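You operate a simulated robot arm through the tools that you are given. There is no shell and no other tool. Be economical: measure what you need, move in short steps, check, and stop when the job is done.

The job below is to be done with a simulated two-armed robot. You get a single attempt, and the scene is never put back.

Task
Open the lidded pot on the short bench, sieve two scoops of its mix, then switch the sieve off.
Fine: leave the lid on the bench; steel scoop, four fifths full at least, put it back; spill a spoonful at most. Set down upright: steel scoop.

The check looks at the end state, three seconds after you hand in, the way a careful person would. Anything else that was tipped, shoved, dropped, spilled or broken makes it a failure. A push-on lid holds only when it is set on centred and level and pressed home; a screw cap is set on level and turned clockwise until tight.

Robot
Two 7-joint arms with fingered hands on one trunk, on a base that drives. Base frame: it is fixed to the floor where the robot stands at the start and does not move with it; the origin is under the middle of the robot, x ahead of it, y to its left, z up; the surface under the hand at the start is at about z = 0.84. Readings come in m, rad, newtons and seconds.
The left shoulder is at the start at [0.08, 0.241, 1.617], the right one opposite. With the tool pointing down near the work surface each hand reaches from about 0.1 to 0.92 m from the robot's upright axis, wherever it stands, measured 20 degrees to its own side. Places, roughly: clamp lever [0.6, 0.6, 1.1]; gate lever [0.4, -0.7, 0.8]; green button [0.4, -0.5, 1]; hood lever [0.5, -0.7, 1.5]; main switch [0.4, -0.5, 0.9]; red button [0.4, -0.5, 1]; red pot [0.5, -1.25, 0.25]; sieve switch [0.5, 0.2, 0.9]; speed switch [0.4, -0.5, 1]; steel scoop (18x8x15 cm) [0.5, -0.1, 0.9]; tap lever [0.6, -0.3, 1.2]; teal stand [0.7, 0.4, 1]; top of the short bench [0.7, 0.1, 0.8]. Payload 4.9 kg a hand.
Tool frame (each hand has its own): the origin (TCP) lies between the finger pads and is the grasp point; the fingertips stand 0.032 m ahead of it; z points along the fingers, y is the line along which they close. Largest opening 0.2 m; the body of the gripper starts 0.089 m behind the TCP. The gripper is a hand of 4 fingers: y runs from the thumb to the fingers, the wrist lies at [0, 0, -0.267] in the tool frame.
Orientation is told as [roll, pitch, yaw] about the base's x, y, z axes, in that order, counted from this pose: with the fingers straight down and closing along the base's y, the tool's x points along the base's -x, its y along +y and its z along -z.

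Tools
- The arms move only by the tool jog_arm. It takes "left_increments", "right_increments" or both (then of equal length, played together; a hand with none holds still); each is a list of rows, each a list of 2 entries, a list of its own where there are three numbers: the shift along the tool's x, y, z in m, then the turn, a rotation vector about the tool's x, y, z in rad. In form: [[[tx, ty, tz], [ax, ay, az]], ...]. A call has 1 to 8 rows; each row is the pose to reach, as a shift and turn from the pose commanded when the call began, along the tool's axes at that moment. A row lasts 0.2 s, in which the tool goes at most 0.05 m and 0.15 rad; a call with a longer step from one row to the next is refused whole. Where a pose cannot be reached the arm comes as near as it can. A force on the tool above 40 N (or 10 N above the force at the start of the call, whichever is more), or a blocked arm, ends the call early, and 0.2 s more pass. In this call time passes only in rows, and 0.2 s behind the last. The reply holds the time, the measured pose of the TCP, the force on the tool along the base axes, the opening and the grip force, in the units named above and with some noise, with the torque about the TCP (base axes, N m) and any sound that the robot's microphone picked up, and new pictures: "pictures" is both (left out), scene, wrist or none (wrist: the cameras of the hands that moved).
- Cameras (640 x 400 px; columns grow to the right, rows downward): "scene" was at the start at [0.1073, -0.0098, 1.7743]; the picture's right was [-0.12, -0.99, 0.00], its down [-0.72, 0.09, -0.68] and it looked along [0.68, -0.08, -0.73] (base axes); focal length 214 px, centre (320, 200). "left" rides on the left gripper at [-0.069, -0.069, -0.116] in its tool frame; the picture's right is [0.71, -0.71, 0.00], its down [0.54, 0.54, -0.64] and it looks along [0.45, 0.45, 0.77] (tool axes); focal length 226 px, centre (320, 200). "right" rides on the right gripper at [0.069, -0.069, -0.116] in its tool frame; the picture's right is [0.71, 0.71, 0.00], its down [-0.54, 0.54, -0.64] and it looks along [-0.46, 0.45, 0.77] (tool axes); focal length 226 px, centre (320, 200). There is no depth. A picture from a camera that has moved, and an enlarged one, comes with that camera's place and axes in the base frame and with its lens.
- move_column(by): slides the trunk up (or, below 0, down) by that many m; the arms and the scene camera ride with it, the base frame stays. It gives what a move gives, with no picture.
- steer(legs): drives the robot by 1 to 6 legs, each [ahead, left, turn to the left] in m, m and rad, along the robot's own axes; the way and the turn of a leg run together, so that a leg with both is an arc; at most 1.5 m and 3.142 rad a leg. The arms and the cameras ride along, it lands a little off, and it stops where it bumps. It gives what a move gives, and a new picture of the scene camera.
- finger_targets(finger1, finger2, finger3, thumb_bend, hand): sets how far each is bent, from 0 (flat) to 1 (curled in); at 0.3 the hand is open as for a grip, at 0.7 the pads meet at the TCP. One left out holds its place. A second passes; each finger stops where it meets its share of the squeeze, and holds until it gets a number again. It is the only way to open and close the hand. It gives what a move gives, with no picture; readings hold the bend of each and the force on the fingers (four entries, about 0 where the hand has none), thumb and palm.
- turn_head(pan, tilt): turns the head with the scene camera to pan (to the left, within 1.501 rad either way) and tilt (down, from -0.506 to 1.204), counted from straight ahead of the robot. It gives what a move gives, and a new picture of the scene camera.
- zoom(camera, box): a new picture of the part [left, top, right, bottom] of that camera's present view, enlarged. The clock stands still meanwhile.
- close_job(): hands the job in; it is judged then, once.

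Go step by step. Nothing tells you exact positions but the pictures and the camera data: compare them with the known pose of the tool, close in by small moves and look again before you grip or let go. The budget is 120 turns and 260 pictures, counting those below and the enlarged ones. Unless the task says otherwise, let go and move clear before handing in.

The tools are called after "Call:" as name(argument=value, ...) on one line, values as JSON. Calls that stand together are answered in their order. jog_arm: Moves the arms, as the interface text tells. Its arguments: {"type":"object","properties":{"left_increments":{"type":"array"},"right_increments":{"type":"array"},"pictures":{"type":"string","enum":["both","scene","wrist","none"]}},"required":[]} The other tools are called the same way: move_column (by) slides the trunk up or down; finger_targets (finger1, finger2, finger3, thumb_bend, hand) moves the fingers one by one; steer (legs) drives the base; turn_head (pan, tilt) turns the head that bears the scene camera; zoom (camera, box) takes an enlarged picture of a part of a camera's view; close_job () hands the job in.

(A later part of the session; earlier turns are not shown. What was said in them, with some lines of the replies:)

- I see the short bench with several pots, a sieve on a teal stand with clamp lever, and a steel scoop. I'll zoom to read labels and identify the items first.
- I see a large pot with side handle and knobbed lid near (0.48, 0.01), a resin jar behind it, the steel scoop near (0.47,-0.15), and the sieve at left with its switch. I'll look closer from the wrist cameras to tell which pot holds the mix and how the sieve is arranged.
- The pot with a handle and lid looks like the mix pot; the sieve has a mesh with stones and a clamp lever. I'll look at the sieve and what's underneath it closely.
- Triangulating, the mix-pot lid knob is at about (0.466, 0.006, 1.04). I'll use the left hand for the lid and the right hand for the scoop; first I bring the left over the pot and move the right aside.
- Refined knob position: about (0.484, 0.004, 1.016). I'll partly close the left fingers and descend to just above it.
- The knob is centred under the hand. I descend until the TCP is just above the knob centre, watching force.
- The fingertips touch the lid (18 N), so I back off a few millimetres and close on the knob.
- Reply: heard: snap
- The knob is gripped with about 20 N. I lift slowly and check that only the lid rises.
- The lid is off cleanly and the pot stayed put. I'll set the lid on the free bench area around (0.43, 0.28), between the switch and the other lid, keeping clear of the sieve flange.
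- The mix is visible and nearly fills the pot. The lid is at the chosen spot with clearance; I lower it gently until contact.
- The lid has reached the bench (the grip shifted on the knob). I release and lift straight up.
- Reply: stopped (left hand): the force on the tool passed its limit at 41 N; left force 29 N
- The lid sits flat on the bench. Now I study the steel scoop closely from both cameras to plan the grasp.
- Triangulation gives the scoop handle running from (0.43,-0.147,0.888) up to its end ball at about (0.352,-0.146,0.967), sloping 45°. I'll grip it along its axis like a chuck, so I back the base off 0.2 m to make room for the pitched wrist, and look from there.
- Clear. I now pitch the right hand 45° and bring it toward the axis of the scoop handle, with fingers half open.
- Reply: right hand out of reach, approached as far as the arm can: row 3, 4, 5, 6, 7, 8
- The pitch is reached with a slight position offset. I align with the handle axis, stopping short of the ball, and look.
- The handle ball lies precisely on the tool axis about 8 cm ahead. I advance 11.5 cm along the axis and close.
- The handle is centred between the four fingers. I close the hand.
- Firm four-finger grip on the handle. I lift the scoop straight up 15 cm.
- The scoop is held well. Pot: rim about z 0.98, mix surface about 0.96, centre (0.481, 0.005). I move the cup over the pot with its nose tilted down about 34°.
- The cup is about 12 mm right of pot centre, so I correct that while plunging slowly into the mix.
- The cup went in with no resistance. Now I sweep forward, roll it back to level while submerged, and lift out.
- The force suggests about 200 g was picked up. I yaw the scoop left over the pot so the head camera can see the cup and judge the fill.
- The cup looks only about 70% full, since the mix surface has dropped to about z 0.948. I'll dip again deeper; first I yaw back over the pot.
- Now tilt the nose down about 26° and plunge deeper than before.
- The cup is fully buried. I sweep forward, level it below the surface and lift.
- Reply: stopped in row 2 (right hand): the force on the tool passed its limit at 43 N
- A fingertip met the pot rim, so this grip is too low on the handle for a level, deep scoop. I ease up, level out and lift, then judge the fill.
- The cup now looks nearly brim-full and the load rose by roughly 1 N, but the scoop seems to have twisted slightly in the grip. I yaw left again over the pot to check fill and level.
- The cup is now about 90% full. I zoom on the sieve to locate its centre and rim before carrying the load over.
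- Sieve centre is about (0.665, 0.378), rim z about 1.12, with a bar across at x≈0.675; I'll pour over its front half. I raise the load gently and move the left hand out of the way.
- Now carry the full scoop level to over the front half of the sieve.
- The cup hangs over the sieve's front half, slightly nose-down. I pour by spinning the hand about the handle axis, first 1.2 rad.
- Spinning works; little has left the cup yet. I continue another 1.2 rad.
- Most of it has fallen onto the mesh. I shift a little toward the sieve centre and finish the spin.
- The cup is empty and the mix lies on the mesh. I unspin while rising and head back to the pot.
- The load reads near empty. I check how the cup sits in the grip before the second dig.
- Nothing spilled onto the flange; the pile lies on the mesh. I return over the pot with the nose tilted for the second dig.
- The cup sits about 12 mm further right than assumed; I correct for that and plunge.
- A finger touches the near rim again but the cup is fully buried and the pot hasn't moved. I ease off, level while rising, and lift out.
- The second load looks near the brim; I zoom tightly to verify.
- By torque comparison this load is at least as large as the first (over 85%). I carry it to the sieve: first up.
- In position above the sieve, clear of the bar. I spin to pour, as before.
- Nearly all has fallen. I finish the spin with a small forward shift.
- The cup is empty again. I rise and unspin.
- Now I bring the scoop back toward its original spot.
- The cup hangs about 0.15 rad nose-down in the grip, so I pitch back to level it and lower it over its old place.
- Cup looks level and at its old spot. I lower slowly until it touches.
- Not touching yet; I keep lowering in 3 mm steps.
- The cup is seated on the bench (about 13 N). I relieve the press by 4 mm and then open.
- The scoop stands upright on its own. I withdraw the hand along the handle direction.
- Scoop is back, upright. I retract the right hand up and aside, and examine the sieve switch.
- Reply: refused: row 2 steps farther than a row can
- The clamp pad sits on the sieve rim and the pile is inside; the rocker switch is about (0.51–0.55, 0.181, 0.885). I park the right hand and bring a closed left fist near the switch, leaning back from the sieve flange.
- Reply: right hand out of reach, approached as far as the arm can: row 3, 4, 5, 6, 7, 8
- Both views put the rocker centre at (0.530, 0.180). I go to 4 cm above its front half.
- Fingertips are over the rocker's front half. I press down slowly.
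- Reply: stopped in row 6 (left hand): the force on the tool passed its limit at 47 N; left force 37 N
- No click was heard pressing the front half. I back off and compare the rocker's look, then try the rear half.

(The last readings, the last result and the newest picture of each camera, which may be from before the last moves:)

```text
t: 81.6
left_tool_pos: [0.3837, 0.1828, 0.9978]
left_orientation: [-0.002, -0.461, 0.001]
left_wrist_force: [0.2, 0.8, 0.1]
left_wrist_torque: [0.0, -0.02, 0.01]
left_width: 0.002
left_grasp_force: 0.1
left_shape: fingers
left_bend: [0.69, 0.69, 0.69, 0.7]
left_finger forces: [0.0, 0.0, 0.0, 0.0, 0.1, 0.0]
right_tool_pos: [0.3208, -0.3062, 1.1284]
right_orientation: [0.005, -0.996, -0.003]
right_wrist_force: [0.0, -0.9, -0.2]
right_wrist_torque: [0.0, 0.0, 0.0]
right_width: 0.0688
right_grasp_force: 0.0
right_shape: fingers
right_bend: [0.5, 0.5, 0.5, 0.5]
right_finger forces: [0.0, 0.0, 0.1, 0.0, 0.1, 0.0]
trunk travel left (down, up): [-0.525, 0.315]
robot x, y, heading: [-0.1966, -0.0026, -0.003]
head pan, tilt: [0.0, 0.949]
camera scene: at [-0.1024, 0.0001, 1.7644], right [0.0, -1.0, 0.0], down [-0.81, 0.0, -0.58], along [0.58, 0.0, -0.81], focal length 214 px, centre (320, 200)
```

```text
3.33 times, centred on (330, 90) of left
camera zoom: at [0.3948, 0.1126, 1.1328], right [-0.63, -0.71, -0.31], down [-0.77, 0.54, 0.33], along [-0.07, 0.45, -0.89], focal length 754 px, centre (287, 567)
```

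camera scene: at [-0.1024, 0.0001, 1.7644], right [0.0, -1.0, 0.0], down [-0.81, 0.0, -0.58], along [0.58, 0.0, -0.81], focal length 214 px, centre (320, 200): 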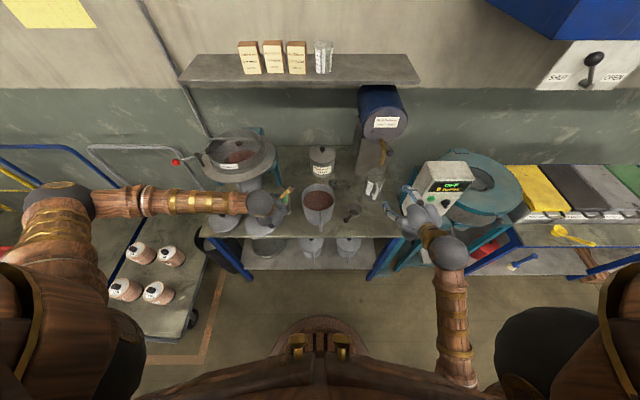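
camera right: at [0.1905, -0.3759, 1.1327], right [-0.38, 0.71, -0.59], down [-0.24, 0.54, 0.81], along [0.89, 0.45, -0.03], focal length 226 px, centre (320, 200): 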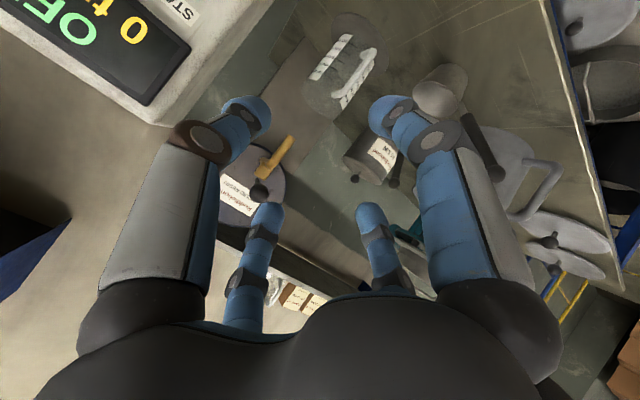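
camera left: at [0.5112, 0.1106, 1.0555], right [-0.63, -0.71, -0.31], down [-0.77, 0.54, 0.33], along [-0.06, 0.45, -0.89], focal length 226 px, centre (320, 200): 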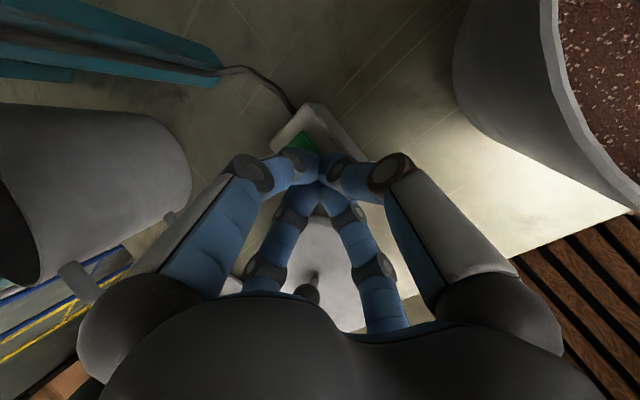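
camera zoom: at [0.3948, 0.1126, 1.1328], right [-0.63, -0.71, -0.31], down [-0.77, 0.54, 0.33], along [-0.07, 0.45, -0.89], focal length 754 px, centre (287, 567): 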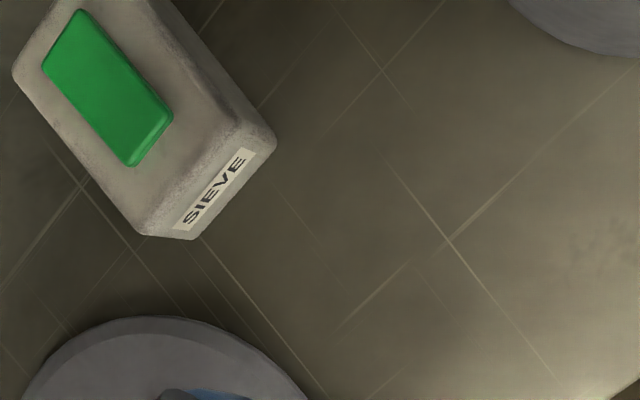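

The switch stayed in place and the rocker looks unchanged. I now press the rear half.

Call:
jog_arm(left_increments=[[[-0.028, -0.001, 0.026], [0, 0, 0]], [[-0.056, -0.002, 0.052], [0, 0, 0]], [[-0.084, -0.003, 0.078], [0, 0, 0]], [[-0.1126, -0.003, 0.1039], [0, 0, 0]], [[-0.1037, -0.003, 0.1218], [0, 0, 0]], [[-0.0993, -0.003, 0.1308], [0, 0, 0]], [[-0.0966, -0.003, 0.1362], [0, 0, 0]], [[-0.0939, -0.003, 0.1415], [0, 0, 0]]], pictures="wrist")

```text
t: 83.4
left_tool_pos: [0.5349, 0.176, 0.9177]
left_orientation: [-0.003, -0.469, -0.001]
left_wrist_force: [-5.6, -0.8, 27.8]
left_wrist_torque: [0.08, -0.09, -0.02]
left_width: 0.003
left_grasp_force: 21.3
left_shape: fingers
left_bend: [0.69, 0.69, 0.72, 0.69]
left_finger forces: [0.0, 13.6, 21.2, 0.0, 8.7, 0.0]
right_tool_pos: [0.3208, -0.307, 1.1282]
right_orientation: [0.003, -0.999, -0.006]
right_wrist_force: [-0.7, 0.1, 0.2]
right_wrist_torque: [-0.03, -0.02, -0.02]
right_width: 0.0688
right_grasp_force: 0.0
right_shape: fingers
right_bend: [0.5, 0.5, 0.5, 0.5]
right_finger forces: [0.0, 0.1, 0.0, 0.1, 0.0, 0.0]
trunk travel left (down, up): [-0.525, 0.315]
robot x, y, heading: [-0.2024, -0.0017, -0.003]
head pan, tilt: [0.0, 0.949]
stopped in row 8 (left hand): the force on the tool passed its limit at 44 N (the readings are from after the stop); the commanded pose is now the measured one
camera left: at [0.5433, 0.1072, 1.0539], right [-0.63, -0.71, -0.32], down [-0.77, 0.54, 0.33], along [-0.06, 0.45, -0.89], focal length 226 px, centre (320, 200)
```

left: 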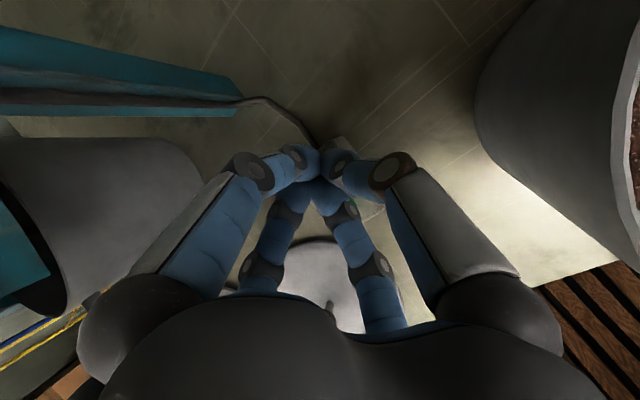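

Still no click. I back off and check the rocker and the pile for any sign of running.

Call:
jog_arm(left_increments=[[[-0.009, 0, -0.018], [0, 0, 0]], [[-0.022, 0, -0.045], [0, 0, 0]], [[0.01, 0, -0.075], [0, 0, 0]], [[0.04, 0, -0.1], [0, 0, 0]], [[0.07, 0, -0.125], [0, 0, 0]], [[0.09, 0.03, -0.15], [0, 0, 0]], [[0.11, 0.06, -0.17], [0, 0, 0]]], pictures="scene")

Call:
zoom(camera="scene", box=[272, 184, 296, 216])

Call:
zoom(camera="scene", box=[185, 120, 285, 200])

```text
t: 85.0
left_tool_pos: [0.3611, 0.2402, 1.0209]
left_orientation: [-0.004, -0.465, 0.001]
left_wrist_force: [-1.0, -0.3, 0.0]
left_wrist_torque: [-0.01, -0.01, 0.04]
left_width: 0.0026
left_grasp_force: 0.2
left_shape: fingers
left_bend: [0.69, 0.69, 0.71, 0.69]
left_finger forces: [0.0, 0.0, 0.0, 0.0, 0.0, 0.0]
right_tool_pos: [0.3207, -0.3042, 1.1293]
right_orientation: [0.002, -1.001, -0.001]
right_wrist_force: [0.3, 0.4, 0.1]
right_wrist_torque: [-0.02, -0.02, 0.0]
right_width: 0.0689
right_grasp_force: 0.0
right_shape: fingers
right_bend: [0.5, 0.5, 0.5, 0.5]
right_finger forces: [0.1, 0.0, 0.0, 0.0, 0.0, 0.0]
trunk travel left (down, up): [-0.525, 0.315]
robot x, y, heading: [-0.2012, 0.0023, 0.002]
head pan, tilt: [0.0, 0.949]
camera scene: at [-0.103, 0.0023, 1.7644], right [0.0, -1.0, 0.0], down [-0.81, 0.0, -0.58], along [0.58, 0.0, -0.81], focal length 214 px, centre (320, 200)
```

scene: 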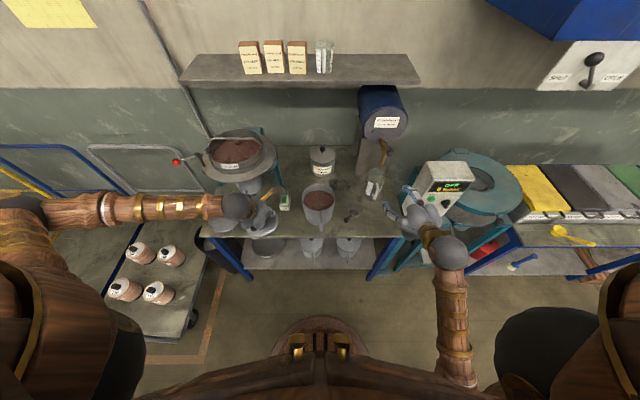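

```text
12.50 times, centred on (284, 200) of scene
camera zoom: at [-0.103, 0.0023, 1.7644], right [0.0, -1.0, 0.0], down [-0.81, 0.0, -0.58], along [0.58, 0.0, -0.81], focal length 2681 px, centre (770, 200)
```

zoom: 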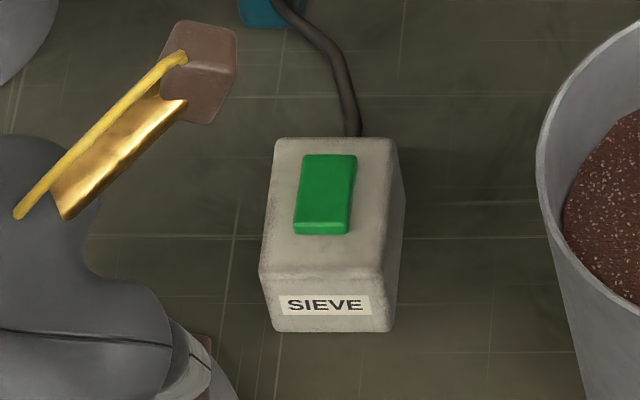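

```text
5.00 times, centred on (235, 160) of scene
camera zoom: at [-0.103, 0.0023, 1.7644], right [0.0, -1.0, 0.0], down [-0.81, 0.0, -0.58], along [0.58, 0.0, -0.81], focal length 1072 px, centre (745, 400)
```

zoom: 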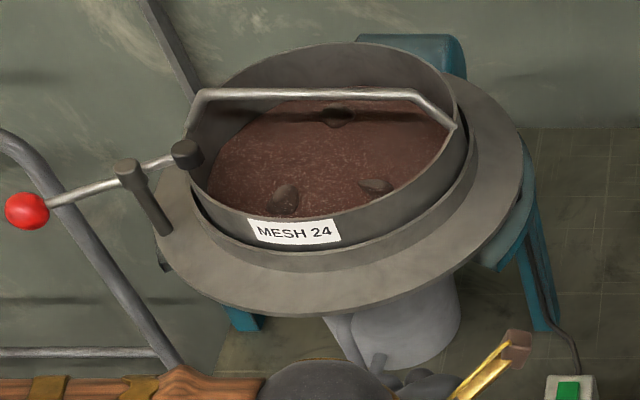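

The rocker flipped and the sieve is running: the mix has spread over the mesh. I wait and watch.

Call:
jog_arm(left_increments=[[[0, 0, 0], [0, 0, 0]], [[0, 0, 0], [0, 0, 0]], [[0, 0, 0], [0, 0, 0]], [[0, 0, 0], [0, 0, 0]], [[0, 0, 0], [0, 0, 0]], [[0, 0, 0], [0, 0, 0]], [[0, 0, 0], [0, 0, 0]], [[0, 0, 0], [0, 0, 0]]], pictures="none")

Call:
jog_arm(left_increments=[[[0, 0, 0], [0, 0, 0]], [[0, 0, 0], [0, 0, 0]], [[0, 0, 0], [0, 0, 0]], [[0, 0, 0], [0, 0, 0]], [[0, 0, 0], [0, 0, 0]], [[0, 0, 0], [0, 0, 0]], [[0, 0, 0], [0, 0, 0]], [[0, 0, 0], [0, 0, 0]]], pictures="none")

Call:
jog_arm(left_increments=[[[0, 0, 0], [0, 0, 0]], [[0, 0, 0], [0, 0, 0]], [[0, 0, 0], [0, 0, 0]], [[0, 0, 0], [0, 0, 0]], [[0, 0, 0], [0, 0, 0]], [[0, 0, 0], [0, 0, 0]], [[0, 0, 0], [0, 0, 0]], [[0, 0, 0], [0, 0, 0]]], pictures="none")

Call:
zoom(camera="scene", box=[185, 120, 285, 200])

```text
t: 86.8
left_tool_pos: [0.3639, 0.2372, 1.0205]
left_orientation: [-0.001, -0.465, -0.001]
left_wrist_force: [0.0, 0.7, 0.3]
left_wrist_torque: [-0.01, -0.02, 0.02]
left_width: 0.0028
left_grasp_force: 0.0
left_shape: fingers
left_bend: [0.69, 0.69, 0.71, 0.69]
left_finger forces: [0.0, 0.0, 0.0, 0.0, 0.1, 0.0]
right_tool_pos: [0.322, -0.3058, 1.1275]
right_orientation: [0.004, -0.999, -0.003]
right_wrist_force: [-0.4, -0.4, 0.1]
right_wrist_torque: [0.0, -0.01, 0.0]
right_width: 0.069
right_grasp_force: 0.1
right_shape: fingers
right_bend: [0.5, 0.5, 0.5, 0.5]
right_finger forces: [0.1, 0.0, 0.0, 0.0, 0.1, 0.0]
trunk travel left (down, up): [-0.525, 0.315]
robot x, y, heading: [-0.201, -0.0004, -0.0]
head pan, tilt: [0.0, 0.949]
```

```text
t: 88.6
left_tool_pos: [0.3619, 0.2392, 1.0195]
left_orientation: [-0.001, -0.463, 0.0]
left_wrist_force: [0.5, -0.4, 0.2]
left_wrist_torque: [0.01, -0.02, -0.01]
left_width: 0.0031
left_grasp_force: 0.0
left_shape: fingers
left_bend: [0.69, 0.69, 0.71, 0.69]
left_finger forces: [0.0, 0.0, 0.0, 0.0, 0.1, 0.0]
right_tool_pos: [0.3222, -0.307, 1.1273]
right_orientation: [0.002, -0.998, -0.004]
right_wrist_force: [-0.2, 0.3, -0.7]
right_wrist_torque: [0.02, 0.03, -0.01]
right_width: 0.0689
right_grasp_force: 0.0
right_shape: fingers
right_bend: [0.5, 0.5, 0.5, 0.5]
right_finger forces: [0.0, 0.1, 0.1, 0.0, 0.0, 0.0]
trunk travel left (down, up): [-0.525, 0.315]
robot x, y, heading: [-0.1996, 0.0005, 0.003]
head pan, tilt: [0.0, 0.949]
```

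```text
t: 90.4
left_tool_pos: [0.3617, 0.2377, 1.02]
left_orientation: [-0.003, -0.464, 0.001]
left_wrist_force: [0.8, -0.2, -1.1]
left_wrist_torque: [0.0, 0.01, 0.0]
left_width: 0.0031
left_grasp_force: 0.0
left_shape: fingers
left_bend: [0.69, 0.69, 0.71, 0.69]
left_finger forces: [0.0, 0.1, 0.0, 0.0, 0.0, 0.1]
right_tool_pos: [0.3215, -0.3061, 1.1283]
right_orientation: [0.003, -0.999, -0.004]
right_wrist_force: [-1.1, 0.1, 0.5]
right_wrist_torque: [0.04, 0.01, 0.01]
right_width: 0.0686
right_grasp_force: 0.0
right_shape: fingers
right_bend: [0.5, 0.5, 0.5, 0.5]
right_finger forces: [0.0, 0.0, 0.0, 0.0, 0.0, 0.0]
trunk travel left (down, up): [-0.525, 0.315]
robot x, y, heading: [-0.2036, 0.0037, 0.0]
head pan, tilt: [0.0, 0.949]
```

```text
5.00 times, centred on (235, 160) of scene
camera zoom: at [-0.1005, 0.0001, 1.7643], right [0.0, -1.0, 0.0], down [-0.81, 0.0, -0.58], along [0.58, 0.0, -0.81], focal length 1072 px, centre (745, 400)
```

zoom: 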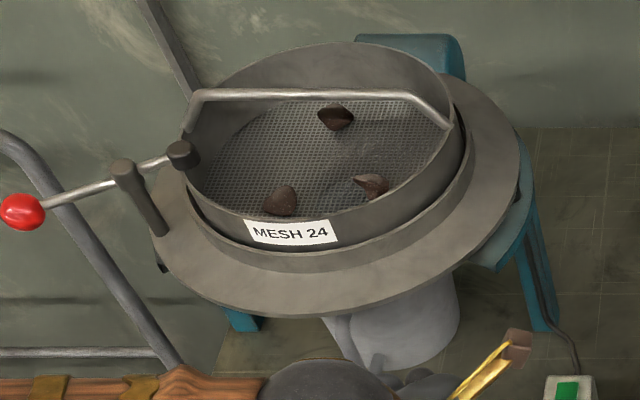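

All mix has gone through; only lumps remain. I press the raised front half to switch off.

Call:
jog_arm(left_increments=[[[-0.025, -0.0145, 0.028], [0, 0, 0]], [[-0.05, -0.029, 0.056], [0, 0, 0]], [[-0.075, -0.0435, 0.084], [0, 0, 0]], [[-0.0988, -0.058, 0.111], [0, 0, 0]], [[-0.09, -0.058, 0.129], [0, 0, 0]], [[-0.0854, -0.058, 0.1378], [0, 0, 0]], [[-0.082, -0.058, 0.145], [0, 0, 0]], [[-0.0785, -0.058, 0.152], [0, 0, 0]]], pictures="none")

Call:
jog_arm(left_increments=[[[-0.009, 0, -0.018], [0, 0, 0]], [[-0.022, 0, -0.045], [0, 0, 0]], [[0.01, 0, -0.075], [0, 0, 0]], [[0.04, 0, -0.1], [0, 0, 0]], [[0.07, 0, -0.125], [0, 0, 0]], [[0.09, 0.03, -0.15], [0, 0, 0]], [[0.11, 0.06, -0.17], [0, 0, 0]]], pictures="scene")

Call:
zoom(camera="scene", box=[272, 184, 296, 216])

```text
t: 92.2
left_tool_pos: [0.4962, 0.1794, 0.9194]
left_orientation: [-0.004, -0.469, -0.001]
left_wrist_force: [1.9, 0.4, 6.9]
left_wrist_torque: [-0.04, -0.19, 0.02]
left_width: 0.0029
left_grasp_force: 6.2
left_shape: fingers
left_bend: [0.69, 0.68, 0.71, 0.69]
left_finger forces: [0.1, 5.6, 0.0, 0.1, 6.8, 0.1]
right_tool_pos: [0.3205, -0.3049, 1.1281]
right_orientation: [0.004, -1.001, -0.003]
right_wrist_force: [0.2, -0.6, 0.7]
right_wrist_torque: [0.01, 0.08, 0.0]
right_width: 0.0688
right_grasp_force: 0.0
right_shape: fingers
right_bend: [0.5, 0.5, 0.5, 0.5]
right_finger forces: [0.0, 0.0, 0.0, 0.0, 0.0, 0.1]
trunk travel left (down, up): [-0.525, 0.315]
robot x, y, heading: [-0.2024, -0.0032, 0.002]
head pan, tilt: [0.0, 0.949]
```

```text
t: 93.8
left_tool_pos: [0.3207, 0.2417, 1.0217]
left_orientation: [-0.003, -0.467, 0.0]
left_wrist_force: [0.3, 1.1, -0.5]
left_wrist_torque: [0.01, -0.03, 0.01]
left_width: 0.0029
left_grasp_force: 0.1
left_shape: fingers
left_bend: [0.69, 0.68, 0.71, 0.69]
left_finger forces: [0.0, 0.1, 0.1, 0.0, 0.0, 0.0]
right_tool_pos: [0.3207, -0.3038, 1.1285]
right_orientation: [0.002, -1.001, -0.002]
right_wrist_force: [0.0, -1.4, 0.2]
right_wrist_torque: [-0.01, -0.01, -0.02]
right_width: 0.0688
right_grasp_force: 0.1
right_shape: fingers
right_bend: [0.5, 0.5, 0.5, 0.5]
right_finger forces: [0.1, 0.0, 0.0, 0.1, 0.0, 0.0]
trunk travel left (down, up): [-0.525, 0.315]
robot x, y, heading: [-0.2012, 0.0021, 0.001]
head pan, tilt: [0.0, 0.949]
camera scene: at [-0.1031, 0.0022, 1.7644], right [0.0, -1.0, 0.0], down [-0.81, 0.0, -0.58], along [0.58, 0.0, -0.81], focal length 214 px, centre (320, 200)
```

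scene: 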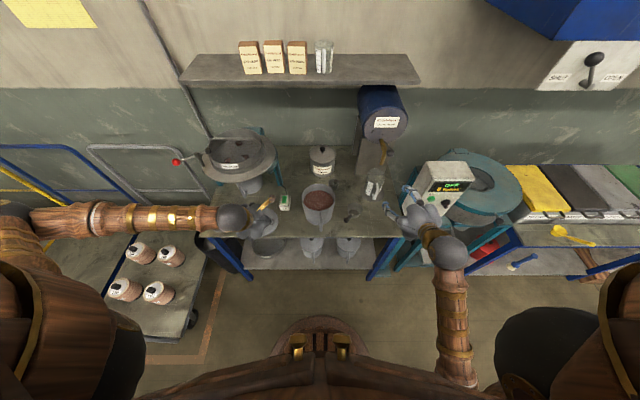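

```text
12.50 times, centred on (284, 200) of scene
camera zoom: at [-0.1031, 0.0022, 1.7644], right [0.0, -1.0, 0.0], down [-0.81, 0.0, -0.58], along [0.58, 0.0, -0.81], focal length 2681 px, centre (770, 200)
```

zoom: 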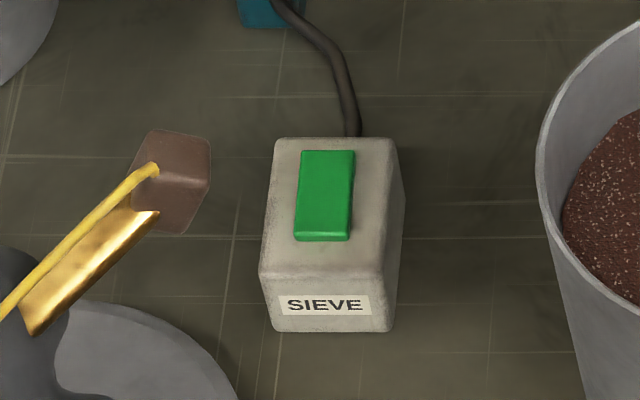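

The rocker is back to its original "off" look. I retract both hands and do a final check of everything.

Call:
jog_arm(left_increments=[[[0, 0, -0.04], [0, 0, 0]], [[0, 0.01, -0.08], [0, 0, 0]], [[0.02, 0.03, -0.12], [0, 0, 0]], [[0.04, 0.06, -0.15], [0, 0, 0]], [[0.06, 0.09, -0.18], [0, 0, 0]]], right_increments=[[[0, 0, -0.03], [0, 0, 0]], [[0, 0, -0.06], [0, 0, 0]], [[-0.02, -0.01, -0.09], [0, 0, 0]], [[-0.04, -0.02, -0.1], [0, 0, 0]], [[-0.06, -0.03, -0.1], [0, 0, 0]]], pictures="scene")

Call:
zoom(camera="scene", box=[190, 130, 310, 250])

Call:
zoom(camera="scene", box=[290, 150, 410, 250])

```text
t: 95.0
left_tool_pos: [0.258, 0.3677, 1.1176]
left_orientation: [-0.004, -0.46, 0.0]
left_wrist_force: [-0.3, -1.3, 1.0]
left_wrist_torque: [0.02, -0.05, -0.01]
left_width: 0.0029
left_grasp_force: 0.1
left_shape: fingers
left_bend: [0.69, 0.68, 0.71, 0.69]
left_finger forces: [0.0, 0.0, 0.1, 0.0, 0.0, 0.1]
left hand out of reach, approached as far as the arm can: row 3, 4, 5
right_tool_pos: [0.3266, -0.3773, 1.1717]
right_orientation: [0.0, -0.999, -0.002]
right_wrist_force: [-0.5, 0.0, -0.2]
right_wrist_torque: [0.0, 0.01, 0.0]
right_width: 0.0688
right_grasp_force: 0.0
right_shape: fingers
right_bend: [0.5, 0.5, 0.5, 0.5]
right_finger forces: [0.0, 0.0, 0.1, 0.0, 0.1, 0.0]
right hand out of reach, approached as far as the arm can: row 1, 2, 3, 4, 5
trunk travel left (down, up): [-0.525, 0.315]
robot x, y, heading: [-0.1981, -0.0025, -0.0]
head pan, tilt: [0.0, 0.949]
camera scene: at [-0.1035, 0.0019, 1.7644], right [0.0, -1.0, 0.0], down [-0.81, 0.0, -0.58], along [0.58, 0.0, -0.81], focal length 214 px, centre (320, 200)
```

scene: 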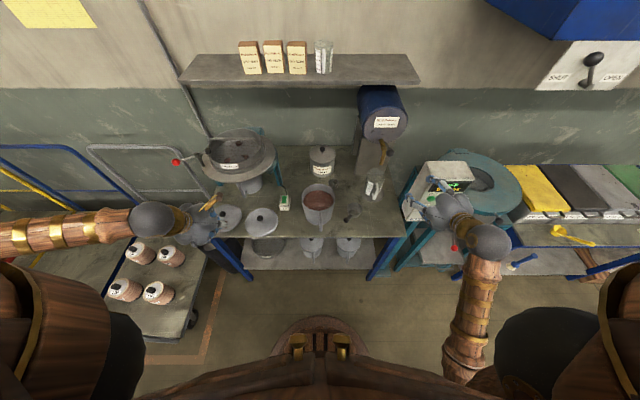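

```text
3.33 times, centred on (250, 190) of scene
camera zoom: at [-0.1035, 0.0019, 1.7644], right [0.0, -1.0, 0.0], down [-0.81, 0.0, -0.58], along [0.58, 0.0, -0.81], focal length 715 px, centre (553, 233)
```

zoom: 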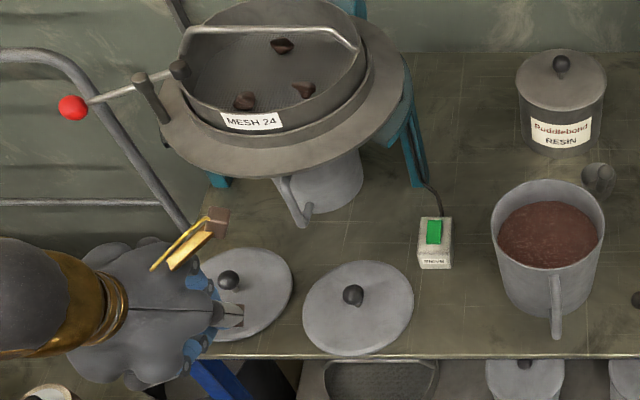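

```text
4.00 times, centred on (350, 200) of scene
camera zoom: at [-0.1035, 0.0019, 1.7644], right [0.0, -1.0, 0.0], down [-0.81, 0.0, -0.58], along [0.58, 0.0, -0.81], focal length 858 px, centre (200, 200)
```

zoom: 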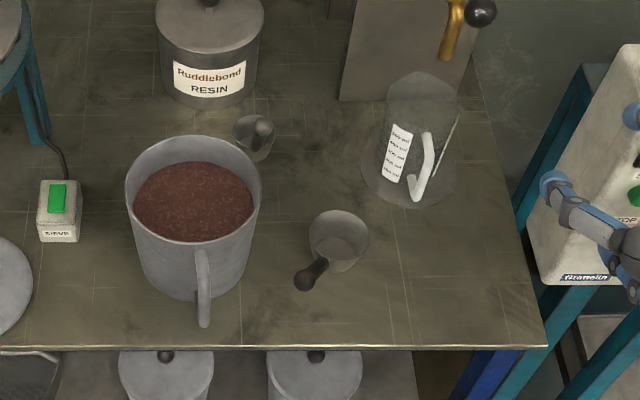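

Everything is in order: lid and scoop upright on the bench, sieve empty but for its lumps, switch off. The right hand is close to the control box, so I back the base away before handing in.

Call:
steer(legs=[[-0.2, 0, 0]])

Call:
zoom(camera="scene", box=[180, 100, 480, 260])

```text
t: 96.6
left_tool_pos: [0.0612, 0.3665, 1.1152]
left_orientation: [-0.003, -0.459, -0.001]
left_wrist_force: [0.0, 0.0, 0.0]
left_wrist_torque: [0.01, 0.03, 0.02]
left_width: 0.0031
left_grasp_force: 0.0
left_shape: fingers
left_bend: [0.69, 0.68, 0.71, 0.69]
left_finger forces: [0.0, 0.1, 0.1, 0.0, 0.0, 0.0]
right_tool_pos: [0.1308, -0.3776, 1.1689]
right_orientation: [0.004, -0.995, -0.005]
right_wrist_force: [-0.1, 0.1, 0.8]
right_wrist_torque: [-0.02, 0.02, 0.0]
right_width: 0.0691
right_grasp_force: 0.0
right_shape: fingers
right_bend: [0.5, 0.5, 0.5, 0.5]
right_finger forces: [0.0, 0.1, 0.0, 0.0, 0.1, 0.0]
trunk travel left (down, up): [-0.525, 0.315]
robot x, y, heading: [-0.3983, 0.0015, -0.008]
head pan, tilt: [0.0, 0.949]
camera scene: at [-0.2976, 0.0, 1.764], right [0.0, -1.0, 0.0], down [-0.81, 0.0, -0.58], along [0.58, 0.0, -0.81], focal length 214 px, centre (320, 200)
```

scene: 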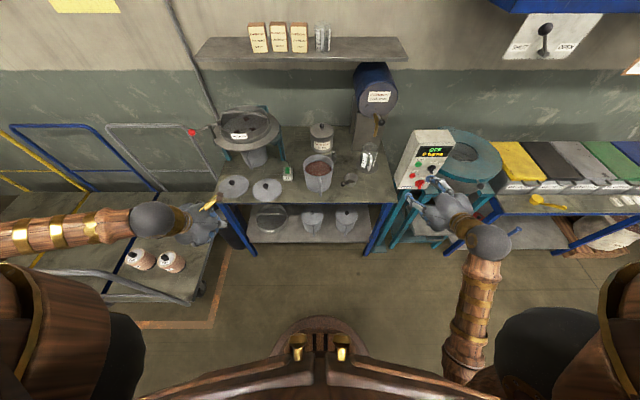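

```text
2.13 times, centred on (330, 180) of scene
camera zoom: at [-0.2976, 0.0, 1.764], right [0.0, -1.0, 0.0], down [-0.81, 0.0, -0.58], along [0.58, 0.0, -0.81], focal length 458 px, centre (299, 243)
```

zoom: 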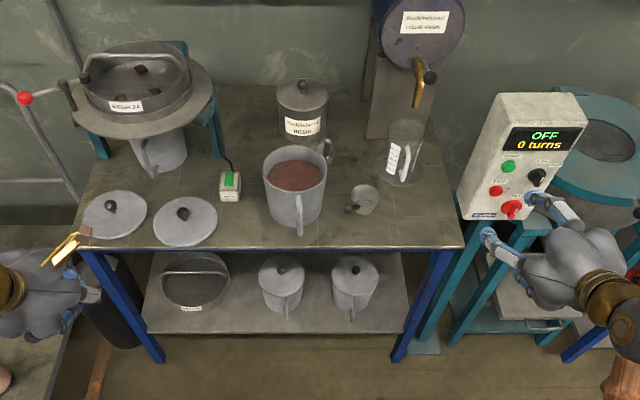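

Both hands are clear, and the panel still reads OFF with 0 turns. The scoop and lid are on the bench and I see no spill, so I'm handing in.

Call:
close_job()

```text
The job is handed in.
```

I opened the pot, put two scoops of its mix through the sieve, and switched the sieve off; the job is handed in.

- **Scoop fill:** I judged both loads to be over four fifths full. That is an estimate from the pictures and the load on the wrist; the second looked closest to the limit, at about 85%.
- **Sieve:** All the mix went through, leaving only the three lumps that were already on the mesh. The rocker is back in its original off position.
- **Lid and scoop:** The lid is flat on the bench, close to the front edge. The steel scoop stands upright at its old spot, with its handle turned a little toward the pot.
- **Spills and contact:** I saw no spill on the bench or around the sieve. A finger pressed the pot's rim twice while digging, but the pot did not move.
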